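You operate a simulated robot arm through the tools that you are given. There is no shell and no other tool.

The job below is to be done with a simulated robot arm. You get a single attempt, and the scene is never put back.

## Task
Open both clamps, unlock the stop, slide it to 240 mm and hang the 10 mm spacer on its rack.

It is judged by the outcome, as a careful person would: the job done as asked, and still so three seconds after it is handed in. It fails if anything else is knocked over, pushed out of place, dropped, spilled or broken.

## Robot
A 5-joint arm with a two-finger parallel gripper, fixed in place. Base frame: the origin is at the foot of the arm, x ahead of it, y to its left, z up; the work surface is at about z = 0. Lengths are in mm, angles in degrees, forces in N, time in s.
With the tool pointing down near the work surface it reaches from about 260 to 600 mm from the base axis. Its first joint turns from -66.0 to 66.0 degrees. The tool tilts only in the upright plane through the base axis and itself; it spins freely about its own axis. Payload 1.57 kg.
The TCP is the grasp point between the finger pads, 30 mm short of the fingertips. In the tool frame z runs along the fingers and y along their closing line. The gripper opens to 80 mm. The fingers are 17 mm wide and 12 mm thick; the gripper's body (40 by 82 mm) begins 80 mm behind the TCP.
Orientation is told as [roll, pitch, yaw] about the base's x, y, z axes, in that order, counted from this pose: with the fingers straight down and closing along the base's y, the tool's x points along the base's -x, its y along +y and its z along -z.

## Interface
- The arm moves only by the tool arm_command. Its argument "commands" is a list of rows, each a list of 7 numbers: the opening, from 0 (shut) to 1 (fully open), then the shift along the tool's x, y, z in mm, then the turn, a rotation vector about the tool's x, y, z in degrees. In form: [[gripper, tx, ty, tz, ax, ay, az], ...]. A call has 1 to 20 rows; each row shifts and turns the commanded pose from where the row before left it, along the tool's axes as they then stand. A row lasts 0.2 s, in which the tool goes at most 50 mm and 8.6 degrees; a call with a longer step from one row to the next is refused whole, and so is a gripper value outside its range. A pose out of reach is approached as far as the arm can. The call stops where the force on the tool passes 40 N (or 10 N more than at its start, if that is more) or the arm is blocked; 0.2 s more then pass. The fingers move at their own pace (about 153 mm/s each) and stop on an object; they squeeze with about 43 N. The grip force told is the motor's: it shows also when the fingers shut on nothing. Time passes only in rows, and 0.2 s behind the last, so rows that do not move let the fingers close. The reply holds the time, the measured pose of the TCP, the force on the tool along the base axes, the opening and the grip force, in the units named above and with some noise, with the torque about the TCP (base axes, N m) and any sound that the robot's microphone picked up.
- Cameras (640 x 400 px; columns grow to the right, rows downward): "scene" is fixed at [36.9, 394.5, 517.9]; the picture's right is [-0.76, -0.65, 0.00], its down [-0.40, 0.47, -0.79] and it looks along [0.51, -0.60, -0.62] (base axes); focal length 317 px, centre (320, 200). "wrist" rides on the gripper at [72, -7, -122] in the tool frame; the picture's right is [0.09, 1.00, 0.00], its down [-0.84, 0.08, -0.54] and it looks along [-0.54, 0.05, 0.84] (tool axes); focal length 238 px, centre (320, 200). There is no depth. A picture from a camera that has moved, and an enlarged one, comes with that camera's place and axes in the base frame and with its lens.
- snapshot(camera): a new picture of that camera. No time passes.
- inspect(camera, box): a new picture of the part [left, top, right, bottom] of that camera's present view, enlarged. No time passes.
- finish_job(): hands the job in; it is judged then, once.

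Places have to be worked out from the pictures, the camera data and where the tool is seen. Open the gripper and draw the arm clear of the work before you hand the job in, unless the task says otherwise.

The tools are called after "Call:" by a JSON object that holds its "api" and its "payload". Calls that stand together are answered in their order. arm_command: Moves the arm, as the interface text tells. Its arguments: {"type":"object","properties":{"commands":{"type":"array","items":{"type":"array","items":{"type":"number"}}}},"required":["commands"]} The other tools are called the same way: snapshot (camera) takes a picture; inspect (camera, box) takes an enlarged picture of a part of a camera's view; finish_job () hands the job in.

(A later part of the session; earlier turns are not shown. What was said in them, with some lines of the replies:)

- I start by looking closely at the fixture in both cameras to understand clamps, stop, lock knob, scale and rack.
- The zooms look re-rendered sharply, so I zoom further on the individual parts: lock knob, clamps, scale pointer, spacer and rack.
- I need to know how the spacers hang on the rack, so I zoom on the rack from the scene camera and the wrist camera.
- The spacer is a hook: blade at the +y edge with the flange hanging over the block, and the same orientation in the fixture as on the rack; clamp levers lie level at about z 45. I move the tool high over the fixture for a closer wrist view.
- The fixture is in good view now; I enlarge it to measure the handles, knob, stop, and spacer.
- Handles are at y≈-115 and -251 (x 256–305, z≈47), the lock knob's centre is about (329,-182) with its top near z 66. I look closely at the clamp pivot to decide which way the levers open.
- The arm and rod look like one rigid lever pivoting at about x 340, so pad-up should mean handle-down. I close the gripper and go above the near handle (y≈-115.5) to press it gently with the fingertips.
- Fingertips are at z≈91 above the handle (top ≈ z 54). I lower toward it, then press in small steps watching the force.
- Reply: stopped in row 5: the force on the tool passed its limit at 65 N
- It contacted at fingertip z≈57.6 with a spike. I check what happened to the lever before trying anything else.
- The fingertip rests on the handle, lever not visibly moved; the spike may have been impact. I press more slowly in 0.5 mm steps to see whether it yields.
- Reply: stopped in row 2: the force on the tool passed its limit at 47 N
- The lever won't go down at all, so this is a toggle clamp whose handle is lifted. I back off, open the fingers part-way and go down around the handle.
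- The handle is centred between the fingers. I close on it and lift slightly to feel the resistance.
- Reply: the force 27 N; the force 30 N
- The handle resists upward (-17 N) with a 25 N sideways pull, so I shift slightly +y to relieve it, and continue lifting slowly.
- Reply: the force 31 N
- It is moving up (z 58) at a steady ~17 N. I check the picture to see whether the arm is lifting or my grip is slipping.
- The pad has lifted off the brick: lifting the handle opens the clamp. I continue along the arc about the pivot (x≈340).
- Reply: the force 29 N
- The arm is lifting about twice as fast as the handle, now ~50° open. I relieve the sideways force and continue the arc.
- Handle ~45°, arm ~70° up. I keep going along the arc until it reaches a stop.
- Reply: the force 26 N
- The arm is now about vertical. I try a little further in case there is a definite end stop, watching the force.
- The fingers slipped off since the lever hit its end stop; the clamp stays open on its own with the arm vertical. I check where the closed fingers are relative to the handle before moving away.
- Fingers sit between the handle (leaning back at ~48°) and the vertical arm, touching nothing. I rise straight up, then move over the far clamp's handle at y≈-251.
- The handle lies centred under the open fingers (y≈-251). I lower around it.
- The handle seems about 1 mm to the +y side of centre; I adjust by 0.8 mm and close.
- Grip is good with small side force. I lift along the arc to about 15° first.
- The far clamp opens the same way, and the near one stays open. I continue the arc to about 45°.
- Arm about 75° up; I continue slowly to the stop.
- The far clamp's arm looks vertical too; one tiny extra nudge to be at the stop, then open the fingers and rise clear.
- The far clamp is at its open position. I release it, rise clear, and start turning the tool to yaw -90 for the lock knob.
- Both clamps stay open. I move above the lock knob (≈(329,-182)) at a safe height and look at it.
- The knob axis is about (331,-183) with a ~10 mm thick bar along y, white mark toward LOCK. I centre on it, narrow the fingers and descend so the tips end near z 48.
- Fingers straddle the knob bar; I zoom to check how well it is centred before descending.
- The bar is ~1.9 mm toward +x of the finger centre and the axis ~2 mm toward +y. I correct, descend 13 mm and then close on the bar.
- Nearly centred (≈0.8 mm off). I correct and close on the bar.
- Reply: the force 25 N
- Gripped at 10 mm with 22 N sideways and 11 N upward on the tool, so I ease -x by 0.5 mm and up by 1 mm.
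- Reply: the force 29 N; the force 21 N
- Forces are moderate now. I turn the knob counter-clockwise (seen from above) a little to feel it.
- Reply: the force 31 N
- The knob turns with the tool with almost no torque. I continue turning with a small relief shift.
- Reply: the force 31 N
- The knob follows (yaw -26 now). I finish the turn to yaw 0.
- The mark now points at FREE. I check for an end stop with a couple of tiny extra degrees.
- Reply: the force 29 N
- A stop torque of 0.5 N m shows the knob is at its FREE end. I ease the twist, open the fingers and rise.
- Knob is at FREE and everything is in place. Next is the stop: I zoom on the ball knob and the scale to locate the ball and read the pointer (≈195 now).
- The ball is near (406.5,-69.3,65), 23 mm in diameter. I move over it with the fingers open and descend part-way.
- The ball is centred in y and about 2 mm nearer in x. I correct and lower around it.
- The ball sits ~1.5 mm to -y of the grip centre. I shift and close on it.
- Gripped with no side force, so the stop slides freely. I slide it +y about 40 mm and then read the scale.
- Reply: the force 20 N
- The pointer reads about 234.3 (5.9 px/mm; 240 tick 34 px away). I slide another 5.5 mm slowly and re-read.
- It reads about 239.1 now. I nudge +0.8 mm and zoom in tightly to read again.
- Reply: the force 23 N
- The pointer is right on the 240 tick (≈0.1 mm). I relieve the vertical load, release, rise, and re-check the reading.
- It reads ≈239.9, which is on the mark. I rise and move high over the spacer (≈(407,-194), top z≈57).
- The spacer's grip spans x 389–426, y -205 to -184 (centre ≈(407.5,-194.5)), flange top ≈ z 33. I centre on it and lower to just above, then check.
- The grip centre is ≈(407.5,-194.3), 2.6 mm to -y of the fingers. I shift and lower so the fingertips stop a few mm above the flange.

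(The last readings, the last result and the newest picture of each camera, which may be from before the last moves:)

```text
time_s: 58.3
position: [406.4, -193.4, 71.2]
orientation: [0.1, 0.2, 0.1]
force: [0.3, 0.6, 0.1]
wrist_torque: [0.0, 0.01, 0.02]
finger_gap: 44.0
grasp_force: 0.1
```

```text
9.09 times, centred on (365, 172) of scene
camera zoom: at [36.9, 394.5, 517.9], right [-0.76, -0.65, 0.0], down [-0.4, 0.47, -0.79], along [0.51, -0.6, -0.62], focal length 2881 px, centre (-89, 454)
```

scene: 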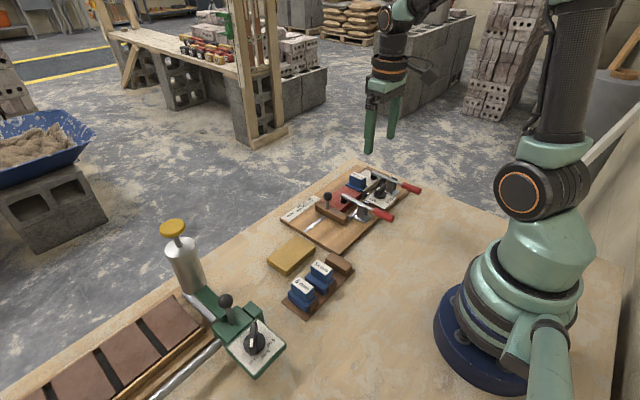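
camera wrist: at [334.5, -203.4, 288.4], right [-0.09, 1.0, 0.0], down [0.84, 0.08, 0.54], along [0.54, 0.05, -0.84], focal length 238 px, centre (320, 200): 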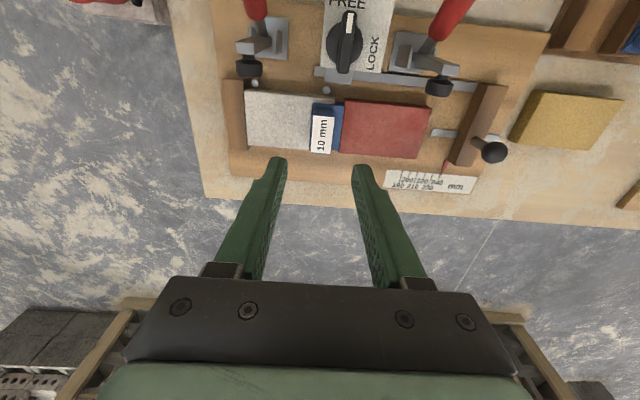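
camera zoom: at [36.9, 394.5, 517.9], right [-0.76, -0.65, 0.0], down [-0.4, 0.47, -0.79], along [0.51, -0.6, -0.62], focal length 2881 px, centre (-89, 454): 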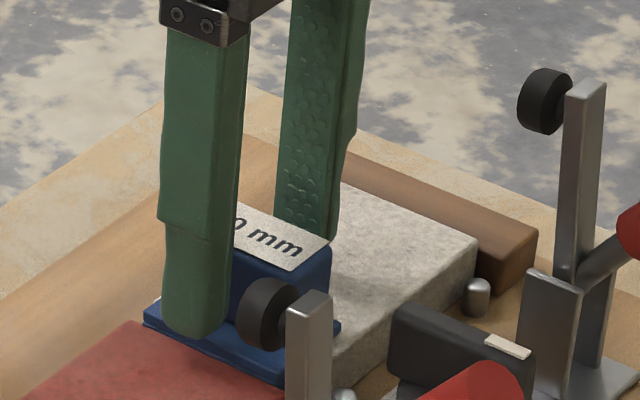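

Nearly centred; I shift +0.7 mm, lower 2.5 mm more and close gently on the grip.

Call:
{"api": "arm_command", "payload": {"commands": [[0.55, 0, 0.7, 2.5, 0, 0, 0], [0.4, 0, 0, 0, 0, 0, 0], [0.3, 0, 0, 0, 0, 0, 0], [0.2, 0, 0, 0, 0, 0, 0], [0, 0, 0, 0, 0, 0, 0], [0, 0, 0, 0, 0, 0, 0]]}}

Call:
{"api": "inspect", "payload": {"camera": "wrist", "box": [240, 120, 400, 220]}}

```text
time_s: 59.7
position: [407.2, -194.0, 68.9]
orientation: [0.0, 0.1, 0.0]
force: [0.3, 0.7, 0.8]
wrist_torque: [-0.02, 0.0, -0.04]
finger_gap: 20.8
grasp_force: 33.8
```

```text
4.00 times, centred on (320, 170) of wrist
camera zoom: at [336.2, -200.8, 191.2], right [-0.09, 1.0, 0.0], down [0.84, 0.08, 0.54], along [0.54, 0.05, -0.84], focal length 953 px, centre (320, 320)
```

zoom: 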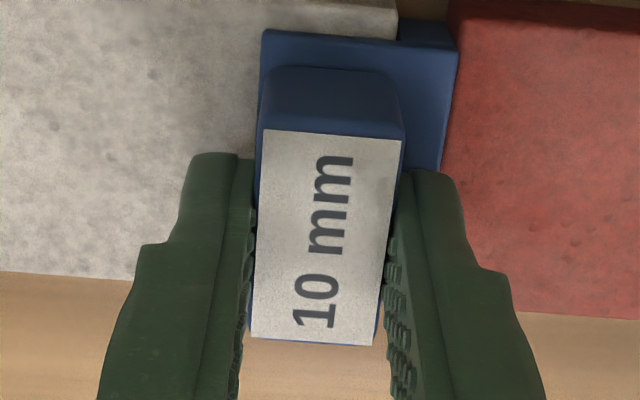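

Gripped at 20.8 mm with no side load. I lift straight up slowly and check that the bricks stay.

Call:
{"api": "arm_command", "payload": {"commands": [[0, 0, 0, -1, 0, 0, 0], [0, 0, 0, -1.5, 0, 0, 0], [0, 0, 0, -2, 0, 0, 0], [0, 0, 0, -2, 0, 0, 0], [0, 0, 0, 0, 0, 0, 0]]}}

Call:
{"api": "inspect", "payload": {"camera": "wrist", "box": [200, 80, 440, 230]}}

Call:
{"api": "inspect", "payload": {"camera": "scene", "box": [320, 150, 400, 200]}}

```text
time_s: 60.9
position: [406.6, -193.5, 74.1]
orientation: [0.2, 0.3, 0.0]
force: [0.8, -0.3, -0.2]
wrist_torque: [-0.02, -0.01, -0.05]
finger_gap: 20.6
grasp_force: 34.0
```

```text
2.67 times, centred on (320, 155) of wrist
camera zoom: at [335.5, -200.7, 197.0], right [-0.09, 1.0, 0.0], down [0.84, 0.08, 0.54], along [0.54, 0.05, -0.84], focal length 636 px, centre (320, 320)
```

zoom: 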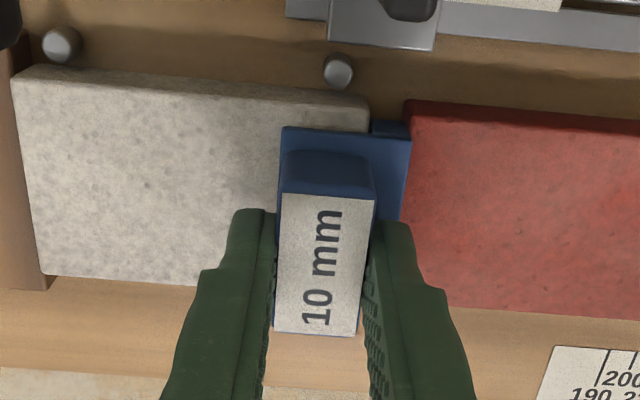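

```text
8.00 times, centred on (360, 175) of scene
camera zoom: at [36.9, 394.5, 517.9], right [-0.76, -0.65, 0.0], down [-0.4, 0.47, -0.79], along [0.51, -0.6, -0.62], focal length 2535 px, centre (0, 400)
```

zoom: 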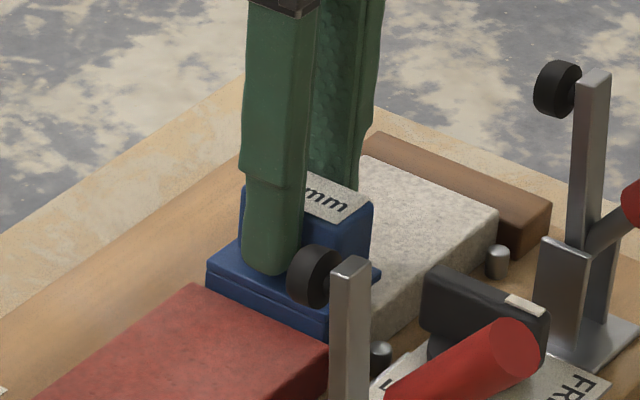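

It lifts freely and the bricks haven't moved. I raise it to z≈180.

Call:
{"api": "arm_command", "payload": {"commands": [[0, 0, 0, -3, 0, 0, 0], [0, 0, 0, -4, 0, 0, 0], [0, 0, 0, -5, 0, 0, 0], [0, 0, 0, -6, 0, 0, 0], [0, 0, 0, -10, 0, 0, 0], [0, 0, 0, -15, 0, 0, 0], [0, 0, 0, -20, 0, 0, 0], [0, 0, 0, -20, 0, 0, 0], [0, 0, 0, -15, 0, 0, 0], [0, 0, 0, -8, 0, 0, 0], [0, 0, 0, 0, 0, 0, 0]]}}

Call:
{"api": "snapshot", "payload": {"camera": "scene"}}

Call:
{"api": "snapshot", "payload": {"camera": "wrist"}}

```text
time_s: 63.3
position: [408.6, -196.1, 182.4]
orientation: [0.1, 0.2, -0.1]
force: [-0.2, -0.9, 0.4]
wrist_torque: [0.0, 0.02, 0.04]
finger_gap: 20.8
grasp_force: 33.9
```

```text
taken
```

scene: 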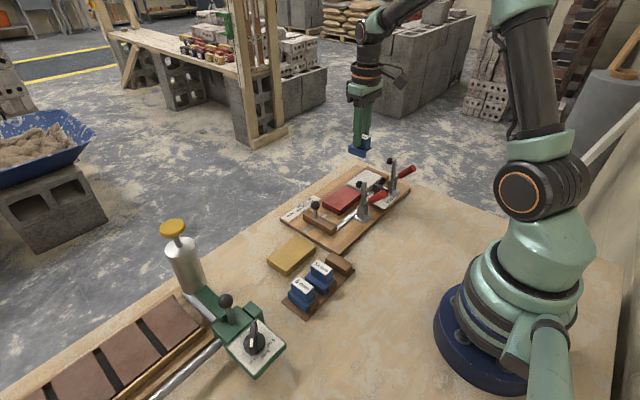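

```text
taken
camera wrist: at [336.6, -203.3, 303.7], right [-0.09, 1.0, 0.0], down [0.84, 0.08, 0.54], along [0.54, 0.05, -0.84], focal length 238 px, centre (320, 200)
```

wrist: 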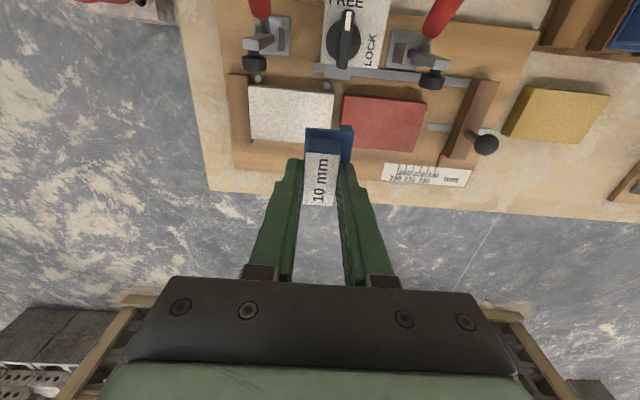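

The spacer is held securely; bricks and stop are undisturbed. I look at the held spacer to learn its hook shape.

Call:
{"api": "inspect", "payload": {"camera": "scene", "box": [335, 125, 385, 165]}}

Call:
{"api": "inspect", "payload": {"camera": "wrist", "box": [280, 110, 380, 210]}}

```text
10.00 times, centred on (360, 145) of scene
camera zoom: at [36.9, 394.5, 517.9], right [-0.76, -0.65, 0.0], down [-0.4, 0.47, -0.79], along [0.51, -0.6, -0.62], focal length 3169 px, centre (-80, 750)
```

zoom: 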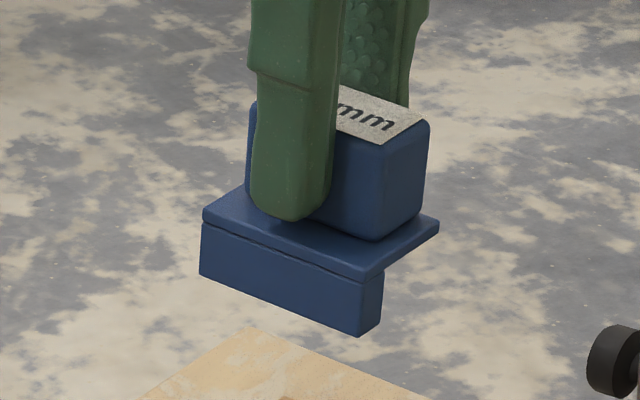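

```text
4.00 times, centred on (330, 160) of wrist
camera zoom: at [336.6, -203.3, 303.7], right [-0.09, 1.0, 0.0], down [0.84, 0.08, 0.54], along [0.54, 0.05, -0.84], focal length 953 px, centre (280, 360)
```

zoom: 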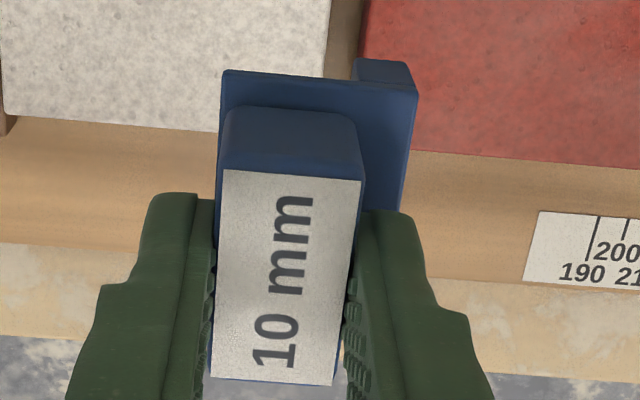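

The hook is clear: a 10 mm blade at the +y edge, flange overhanging 23 mm to -y. I carry it around (first +y, then back in x) to a viewing position near the rack's empty block.

Call:
{"api": "arm_command", "payload": {"commands": [[0, 0, 25, 0, 0, 0, 0], [0, 0, 40, 0, 0, 0, 0], [0, 0, 45, 0, 0, 0, 0], [0, 0, 45, 0, 0, 0, 0], [0, 0, 45, 0, 0, 0, 0], [0, 0, 30, 0, 0, 0, 0], [0, 20, 0, 0, 0, 0, 0], [0, 25, 0, 0, 0, 0, 0], [0, 18, 0, 0, 0, 0, 0], [0, 0, 0, 0, 0, 0, 0]]}}

Call:
{"api": "snapshot", "payload": {"camera": "wrist"}}

Call:
{"api": "inspect", "payload": {"camera": "wrist", "box": [270, 20, 430, 120]}}

Call:
{"api": "snapshot", "payload": {"camera": "scene"}}

```text
time_s: 65.5
position: [343.7, 36.2, 182.6]
orientation: [0.0, 0.1, 0.0]
force: [0.5, -0.6, -0.8]
wrist_torque: [-0.01, 0.02, 0.0]
finger_gap: 20.4
grasp_force: 34.5
```

```text
taken
camera wrist: at [273.1, 29.0, 303.6], right [-0.09, 1.0, 0.0], down [0.84, 0.08, 0.54], along [0.54, 0.05, -0.84], focal length 238 px, centre (320, 200)
```

wrist: 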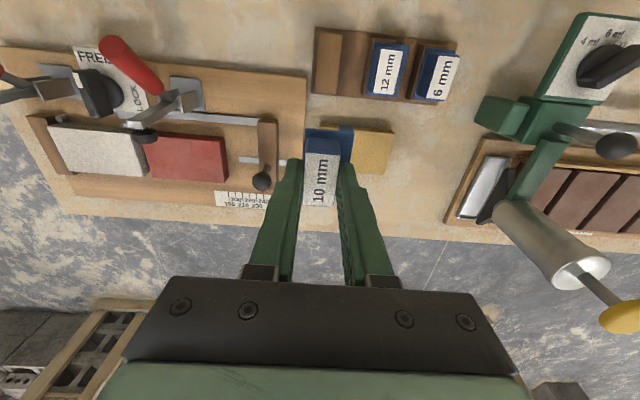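

```text
4.00 times, centred on (350, 70) of wrist
camera zoom: at [273.1, 29.0, 303.6], right [-0.09, 1.0, 0.0], down [0.84, 0.08, 0.54], along [0.54, 0.05, -0.84], focal length 953 px, centre (200, 720)
```

zoom: 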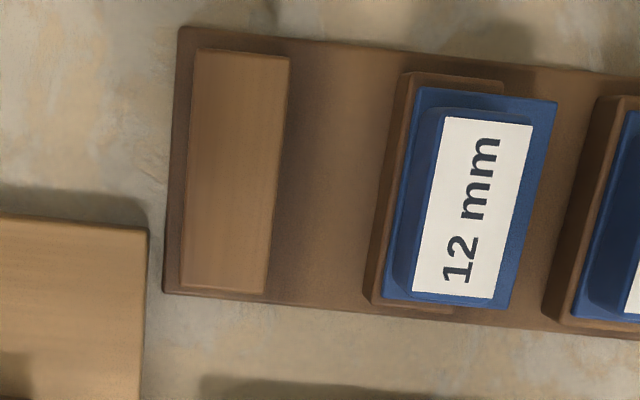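

```text
taken
```

scene: 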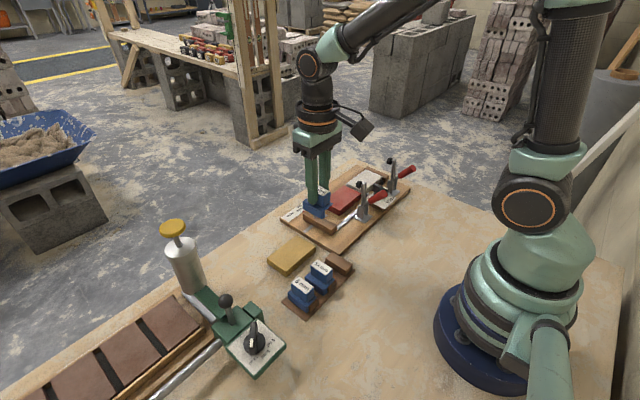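

The empty block spans x 261–315, y 27.2–50.3 (aligned with the base axes); the blade must go just beyond y 50.3, so the TCP target is ≈(288,41.3). I move there and lower part-way.

Call:
{"api": "arm_command", "payload": {"commands": [[0, 28.5, 2.6, 0, 0, 0, 0], [0, 28.4, 2.7, 0, 0, 0, 0], [0, 0, 0, 20, 0, 0, 0], [0, 0, 0, 25, 0, 0, 0], [0, 0, 0, 25, 0, 0, 0], [0, 0, 0, 12, 0, 0, 0], [0, 0, 0, 0, 0, 0, 0]]}}

Call:
{"api": "snapshot", "payload": {"camera": "wrist"}}

Call:
{"api": "inspect", "payload": {"camera": "wrist", "box": [260, 90, 420, 190]}}

Call:
{"api": "inspect", "payload": {"camera": "scene", "box": [270, 210, 380, 310]}}

```text
time_s: 67.1
position: [285.5, 42.8, 103.2]
orientation: [0.0, 0.2, 0.1]
force: [-0.3, 0.2, -0.8]
wrist_torque: [0.0, -0.04, 0.02]
finger_gap: 21.0
grasp_force: 34.0
```

```text
taken
camera wrist: at [214.7, 34.8, 224.5], right [-0.09, 1.0, 0.0], down [0.84, 0.08, 0.54], along [0.54, 0.05, -0.84], focal length 238 px, centre (320, 200)
```

wrist: 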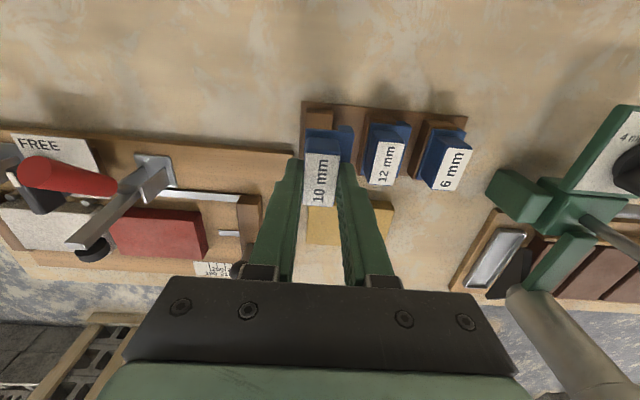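

```text
4.00 times, centred on (340, 140) of wrist
camera zoom: at [214.7, 34.8, 224.5], right [-0.09, 1.0, 0.0], down [0.84, 0.08, 0.54], along [0.54, 0.05, -0.84], focal length 953 px, centre (240, 440)
```

zoom: 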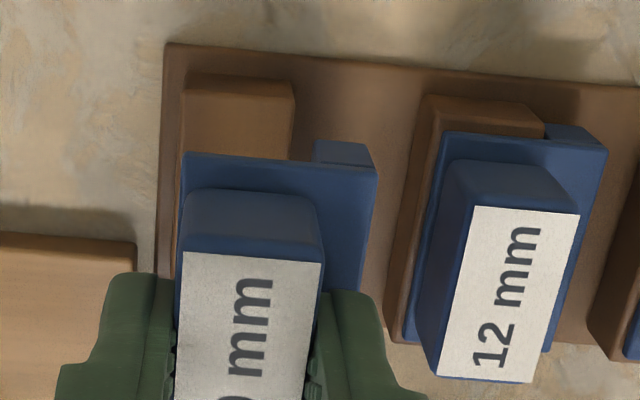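

```text
4.00 times, centred on (325, 260) of scene
camera zoom: at [36.9, 394.5, 517.9], right [-0.76, -0.65, 0.0], down [-0.4, 0.47, -0.79], along [0.51, -0.6, -0.62], focal length 1268 px, centre (300, -40)
```

zoom: 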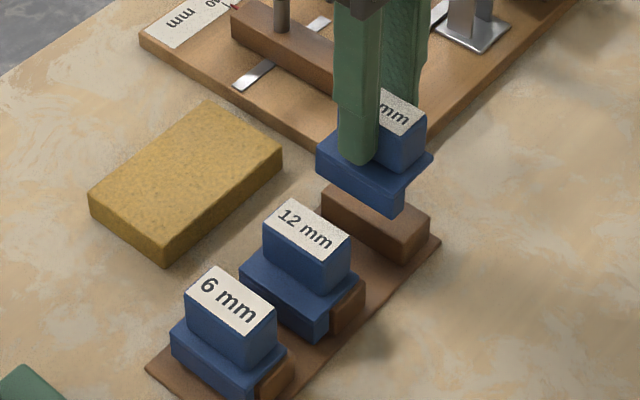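

The blade is ≈2.6 mm beyond the block face, slightly generous. I shift -1 mm in y and +1.5 mm in x, then lower to about 10 mm above seating and look again.

Call:
{"api": "arm_command", "payload": {"commands": [[0, -1.5, -1.0, 5, 0, 0, 0], [0, 0, 0, 10, 0, 0, 0], [0, 0, 0, 10, 0, 0, 0], [0, 0, 0, 6, 0, 0, 0], [0, 0, 0, 0, 0, 0, 0]]}}

Call:
{"api": "inspect", "payload": {"camera": "wrist", "box": [260, 90, 420, 190]}}

Call:
{"api": "inspect", "payload": {"camera": "scene", "box": [300, 230, 360, 275]}}

```text
time_s: 68.3
position: [287.6, 39.9, 70.5]
orientation: [0.0, 0.3, 0.0]
force: [0.1, 0.6, -0.4]
wrist_torque: [0.03, -0.02, 0.03]
finger_gap: 20.7
grasp_force: 34.0
```

```text
4.00 times, centred on (340, 140) of wrist
camera zoom: at [216.8, 34.0, 191.9], right [-0.09, 1.0, 0.0], down [0.84, 0.08, 0.54], along [0.54, 0.05, -0.84], focal length 953 px, centre (240, 440)
```

zoom: 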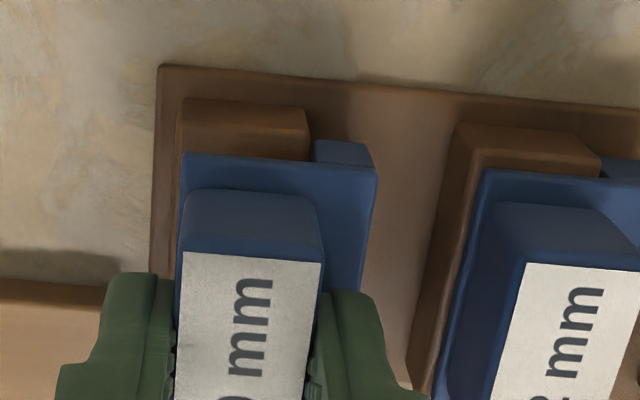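

```text
8.89 times, centred on (330, 252) of scene
camera zoom: at [36.9, 394.5, 517.9], right [-0.76, -0.65, 0.0], down [-0.4, 0.47, -0.79], along [0.51, -0.6, -0.62], focal length 2817 px, centre (231, -267)
```

zoom: 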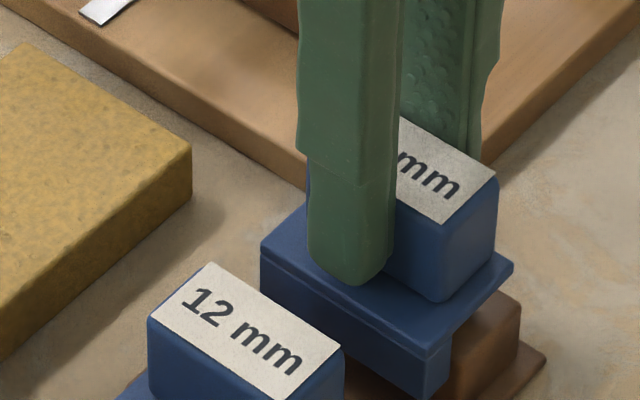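

The blade's inner face and the block's edge are almost level now; I zoom on the gap between them.

Call:
{"api": "inspect", "payload": {"camera": "wrist", "box": [315, 105, 365, 136]}}

```text
12.80 times, centred on (340, 120) of wrist
camera zoom: at [216.8, 34.0, 191.9], right [-0.09, 1.0, 0.0], down [0.84, 0.08, 0.54], along [0.54, 0.05, -0.84], focal length 3051 px, centre (64, 1218)
```

zoom: 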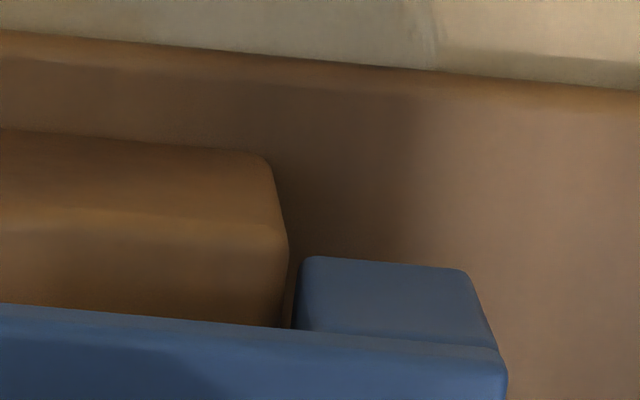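

The gap is only ~0.7 mm, so I shift +0.6 mm in y and lower in small steps, watching the force.

Call:
{"api": "arm_command", "payload": {"commands": [[0, 0, 0.6, 0, 0, 0, 0], [0, 0, 0, 2, 0, 0, 0], [0, 0, 0, 2, 0, 0, 0], [0, 0, 0, 1.5, 0, 0, 0], [0, 0, 0, 0, 0, 0, 0]]}}

Call:
{"api": "inspect", "payload": {"camera": "wrist", "box": [300, 95, 364, 135]}}

Call:
{"api": "inspect", "payload": {"camera": "scene", "box": [310, 240, 360, 275]}}

```text
time_s: 69.5
position: [288.2, 41.6, 63.2]
orientation: [0.0, 0.1, 0.0]
force: [-0.2, 0.2, -0.5]
wrist_torque: [-0.01, -0.04, 0.0]
finger_gap: 20.6
grasp_force: 34.8
```

```text
10.00 times, centred on (332, 115) of wrist
camera zoom: at [217.4, 34.2, 185.6], right [-0.09, 1.0, 0.0], down [0.84, 0.08, 0.54], along [0.54, 0.05, -0.84], focal length 2384 px, centre (200, 1050)
```

zoom: 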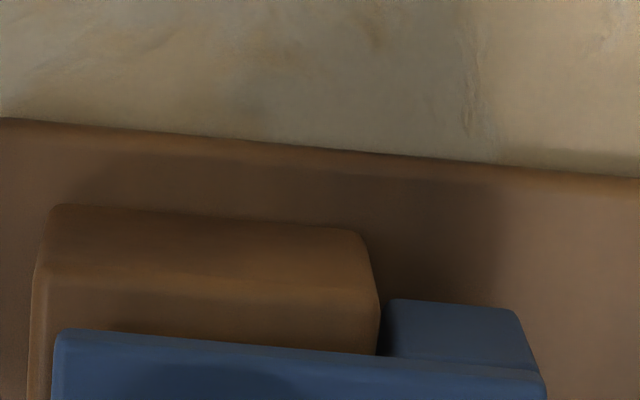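

```text
11.43 times, centred on (335, 258) of scene
camera zoom: at [36.9, 394.5, 517.9], right [-0.76, -0.65, 0.0], down [-0.4, 0.47, -0.79], along [0.51, -0.6, -0.62], focal length 3622 px, centre (149, -457)
```

zoom: 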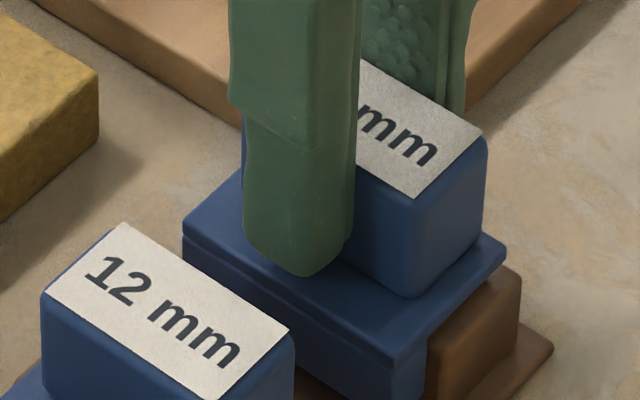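

No contact force; the blade is now beside the block. I continue down in 1 mm steps until the flange seats.

Call:
{"api": "arm_command", "payload": {"commands": [[0, 0, 0, 1, 0, 0, 0], [0, 0, 0, 1, 0, 0, 0], [0, 0, 0, 1, 0, 0, 0], [0, 0, 0, 1, 0, 0, 0], [0, 0, 0, 0, 0, 0, 0]]}}

Call:
{"api": "inspect", "payload": {"camera": "scene", "box": [310, 240, 360, 275]}}

Call:
{"api": "inspect", "payload": {"camera": "wrist", "box": [300, 95, 364, 135]}}

```text
time_s: 70.7
position: [288.6, 41.6, 60.3]
orientation: [0.0, 0.3, -0.1]
force: [-6.4, 3.7, 20.2]
wrist_torque: [0.11, 0.24, -0.01]
finger_gap: 20.8
grasp_force: 34.5
```

```text
11.43 times, centred on (335, 258) of scene
camera zoom: at [36.8, 394.5, 517.9], right [-0.76, -0.65, 0.0], down [-0.4, 0.47, -0.79], along [0.51, -0.6, -0.62], focal length 3622 px, centre (149, -457)
```

zoom: 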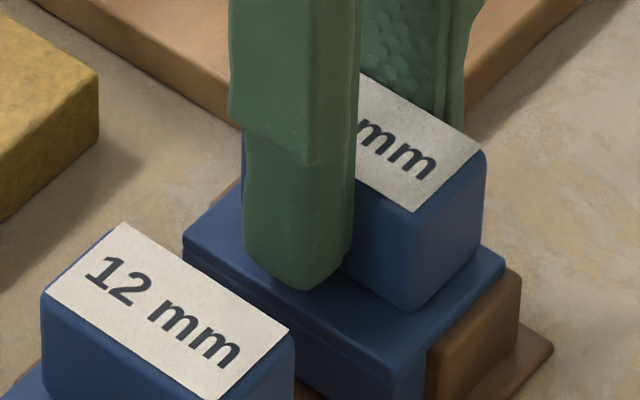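

```text
10.00 times, centred on (332, 115) of wrist
camera zoom: at [217.6, 33.9, 181.8], right [-0.09, 1.0, 0.0], down [0.84, 0.08, 0.54], along [0.54, 0.05, -0.84], focal length 2384 px, centre (200, 1050)
```

zoom: 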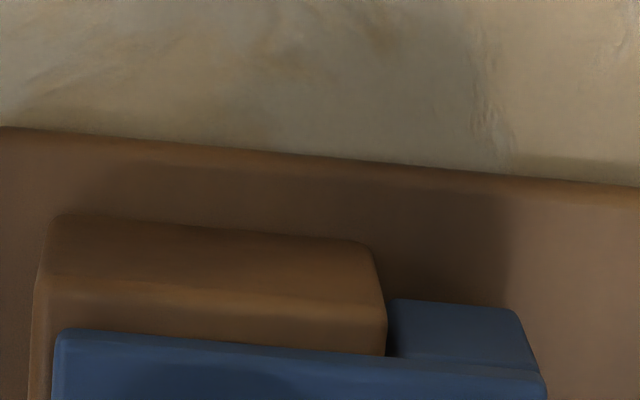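

A 20 N upward reaction at z≈60 indicates the flange is resting on the block. I verify the seating in a close-up before letting go.

Call:
{"api": "inspect", "payload": {"camera": "scene", "box": [335, 255, 363, 275]}}

Call:
{"api": "inspect", "payload": {"camera": "scene", "box": [308, 268, 348, 295]}}

```text
16.00 times, centred on (349, 265) of scene
camera zoom: at [36.8, 394.5, 517.9], right [-0.76, -0.65, 0.0], down [-0.4, 0.47, -0.79], along [0.51, -0.6, -0.62], focal length 5071 px, centre (-144, -840)
```

zoom: 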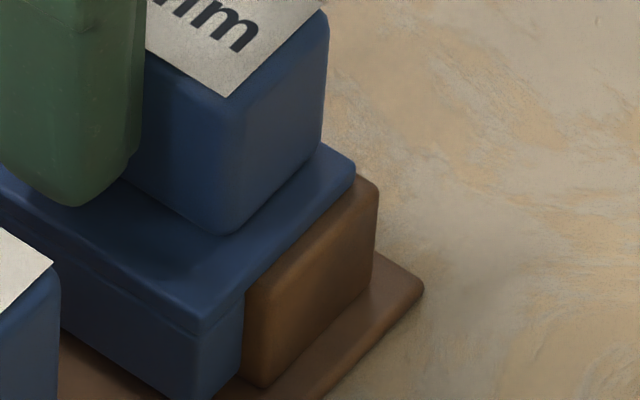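

```text
14.81 times, centred on (328, 282) of scene
camera zoom: at [36.8, 394.5, 517.9], right [-0.76, -0.65, 0.0], down [-0.4, 0.47, -0.79], along [0.51, -0.6, -0.62], focal length 4695 px, centre (202, -1007)
```

zoom: 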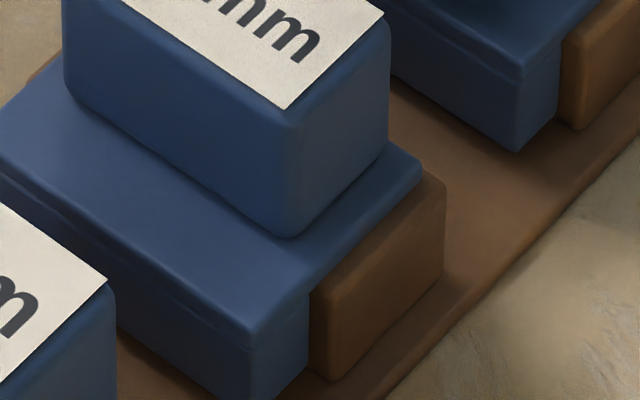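

The seating looks the same as the 12 mm spacer's. I relieve the load slightly, open the fingers slowly and check before rising.

Call:
{"api": "arm_command", "payload": {"commands": [[0, 0, 0, -0.5, 0, 0, 0], [0, 0, 0, 0, 0, 0, 0], [0.3, 0, 0, 0, 0, 0, 0], [0.4, 0, 0, 0, 0, 0, 0], [0.45, 0, 0, 0, 0, 0, 0], [0.45, 0, 0, 0, 0, 0, 0]]}}

Call:
{"api": "inspect", "payload": {"camera": "wrist", "box": [260, 90, 420, 190]}}

Call:
{"api": "inspect", "payload": {"camera": "scene", "box": [280, 235, 370, 310]}}

```text
time_s: 72.1
position: [288.0, 41.7, 60.6]
orientation: [0.0, 0.3, 0.0]
force: [-0.6, -0.4, 0.1]
wrist_torque: [0.0, 0.01, -0.01]
finger_gap: 36.0
grasp_force: 0.1
```

```text
4.00 times, centred on (340, 140) of wrist
camera zoom: at [217.1, 34.1, 182.6], right [-0.09, 1.0, 0.0], down [0.84, 0.08, 0.54], along [0.54, 0.05, -0.84], focal length 953 px, centre (240, 440)
```

zoom: 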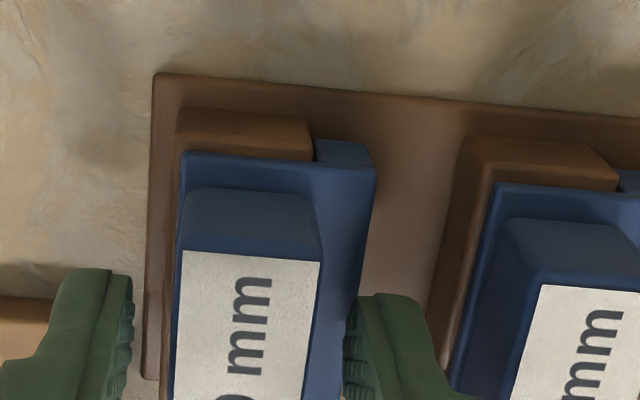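

```text
5.33 times, centred on (325, 272) of scene
camera zoom: at [36.9, 394.5, 517.9], right [-0.76, -0.65, 0.0], down [-0.4, 0.47, -0.79], along [0.51, -0.6, -0.62], focal length 1690 px, centre (293, -187)
```

zoom: 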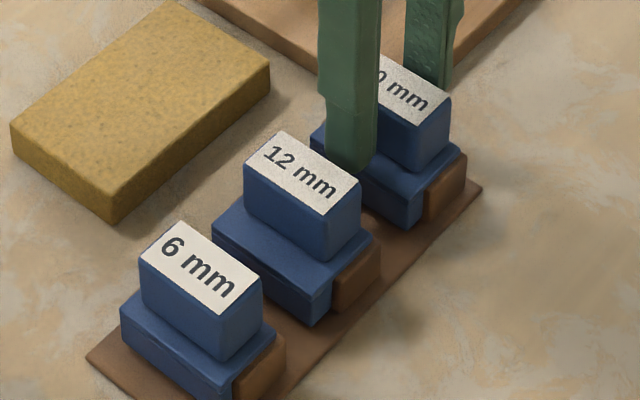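

The spacer sits steady and level on its block. I rise straight up and draw the arm clear.

Call:
{"api": "arm_command", "payload": {"commands": [[0.45, 0, 0, -5, 0, 0, 0], [0.45, 0, 0, -10, 0, 0, 0], [0.45, 0, 0, -20, 0, 0, 0], [0.45, 0, 0, -30, 0, 0, 0], [0.45, 0, 0, -35, 0, 0, 0], [0.6, 0, 0, -40, 0, 0, 0], [0.8, 0, 0, -40, 0, 0, 0], [1, 0, 0, -40, 0, 0, 0], [1, -20, 0, -30, 0, 0, 0], [1, -20, 0, 0, 0, 0, 0], [1, -20, 0, 0, 0, 0, 0], [1, 0, 0, 0, 0, 0, 0]]}}

Call:
{"api": "snapshot", "payload": {"camera": "scene"}}

Call:
{"api": "snapshot", "payload": {"camera": "wrist"}}

Call:
{"api": "inspect", "payload": {"camera": "scene", "box": [270, 150, 430, 310]}}

Call:
{"api": "inspect", "payload": {"camera": "wrist", "box": [120, 0, 360, 160]}}

```text
time_s: 74.7
position: [350.5, 39.6, 311.5]
orientation: [0.0, 0.2, 0.1]
force: [0.1, 0.0, -0.5]
wrist_torque: [0.01, -0.01, 0.01]
finger_gap: 79.8
grasp_force: 0.0
```

```text
taken
```

scene: 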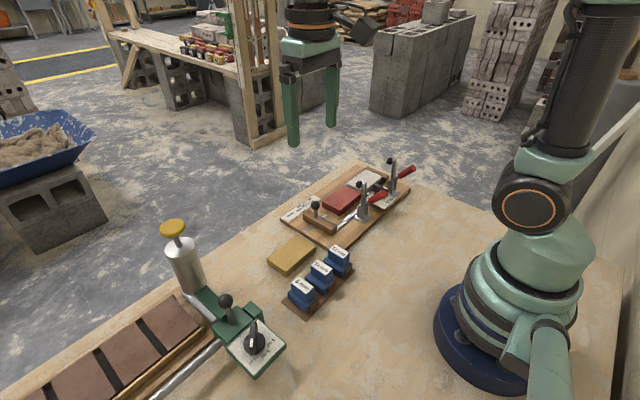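

```text
taken
camera wrist: at [279.4, 33.4, 432.5], right [-0.09, 1.0, 0.0], down [0.84, 0.08, 0.54], along [0.54, 0.05, -0.84], focal length 238 px, centre (320, 200)
```

wrist: 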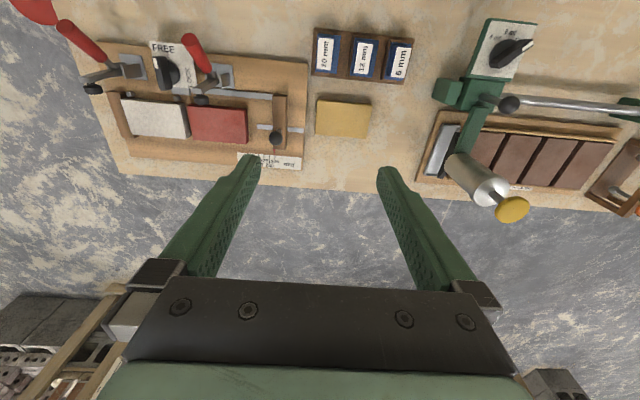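

```text
2.50 times, centred on (350, 230) of scene
camera zoom: at [36.9, 394.5, 517.9], right [-0.76, -0.65, 0.0], down [-0.4, 0.47, -0.79], along [0.51, -0.6, -0.62], focal length 792 px, centre (245, 125)
```

zoom: 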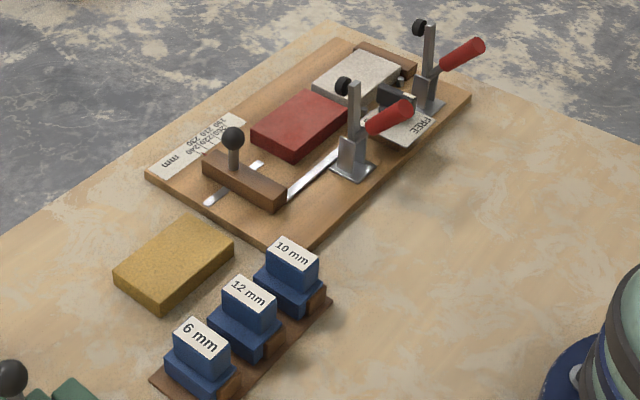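

```text
2.50 times, centred on (240, 80) of wrist
camera zoom: at [279.4, 33.4, 432.5], right [-0.09, 1.0, 0.0], down [0.84, 0.08, 0.54], along [0.54, 0.05, -0.84], focal length 596 px, centre (520, 500)
```

zoom: 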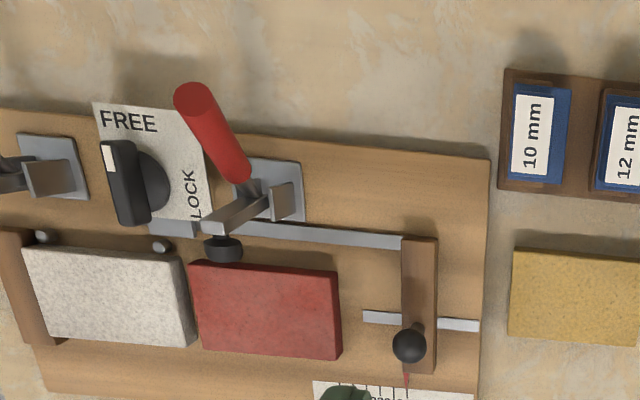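

All items look right; I do a final check of the pointer at 240 and the rack.

Call:
{"api": "inspect", "payload": {"camera": "wrist", "box": [262, 130, 312, 172]}}

Call:
{"api": "inspect", "payload": {"camera": "wrist", "box": [300, 20, 420, 95]}}

Call:
{"api": "inspect", "payload": {"camera": "scene", "box": [280, 190, 340, 228]}}

```text
9.52 times, centred on (287, 151) of wrist
camera zoom: at [279.4, 33.4, 432.5], right [-0.09, 1.0, 0.0], down [0.84, 0.08, 0.54], along [0.54, 0.05, -0.84], focal length 2270 px, centre (634, 667)
```

zoom: 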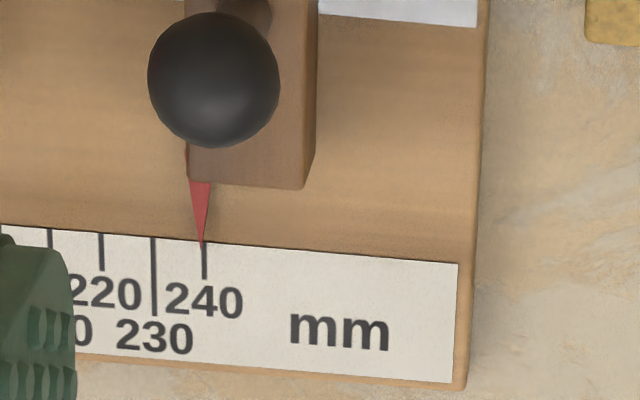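

```text
5.33 times, centred on (360, 58) of wrist
camera zoom: at [279.4, 33.4, 432.5], right [-0.09, 1.0, 0.0], down [0.84, 0.08, 0.54], along [0.54, 0.05, -0.84], focal length 1271 px, centre (107, 960)
```

zoom: 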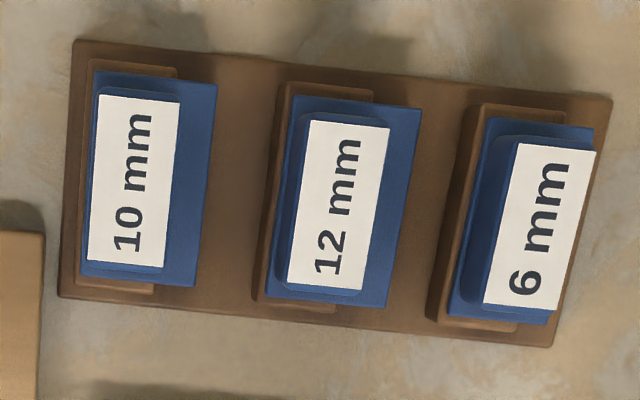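

```text
10.53 times, centred on (310, 209) of scene
camera zoom: at [36.9, 394.5, 517.9], right [-0.76, -0.65, 0.0], down [-0.4, 0.47, -0.79], along [0.51, -0.6, -0.62], focal length 3336 px, centre (425, 105)
```

zoom: 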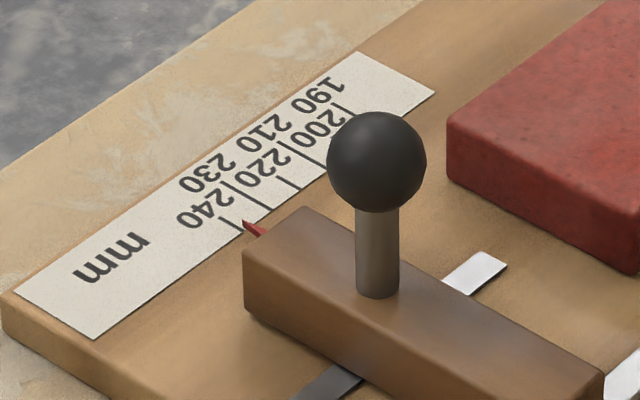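

Both clamps are open and the knob is at FREE. The pointer is on 240 once parallax is allowed for, and the 10 mm spacer hangs on its rack like the other two. The gripper is open and the arm is clear, so I hand the job in.

Call:
{"api": "finish_job", "payload": {}}

```text
The job is handed in.
```

The job is handed in, and the last pictures showed everything asked for in place:

- **Clamps:** both are open, with their arms standing upright and the pads off the bricks.
- **Stop:** the lock knob is turned to FREE against its end stop. The pointer reads 240 mm, to within about 0.2 mm.
- **Spacer:** the 10 mm spacer hangs on its own block in the rack, seated like the 12 mm and 6 mm ones.

Early on, I pressed down on the first clamp's handle to find out which way it opened. That peaked at 65 N before the arm stopped, and the lever did not move. The handle lifts instead, and both clamps opened that way.

The bricks and the rest of the bench looked undisturbed. The gripper is open and the arm is clear of the work.
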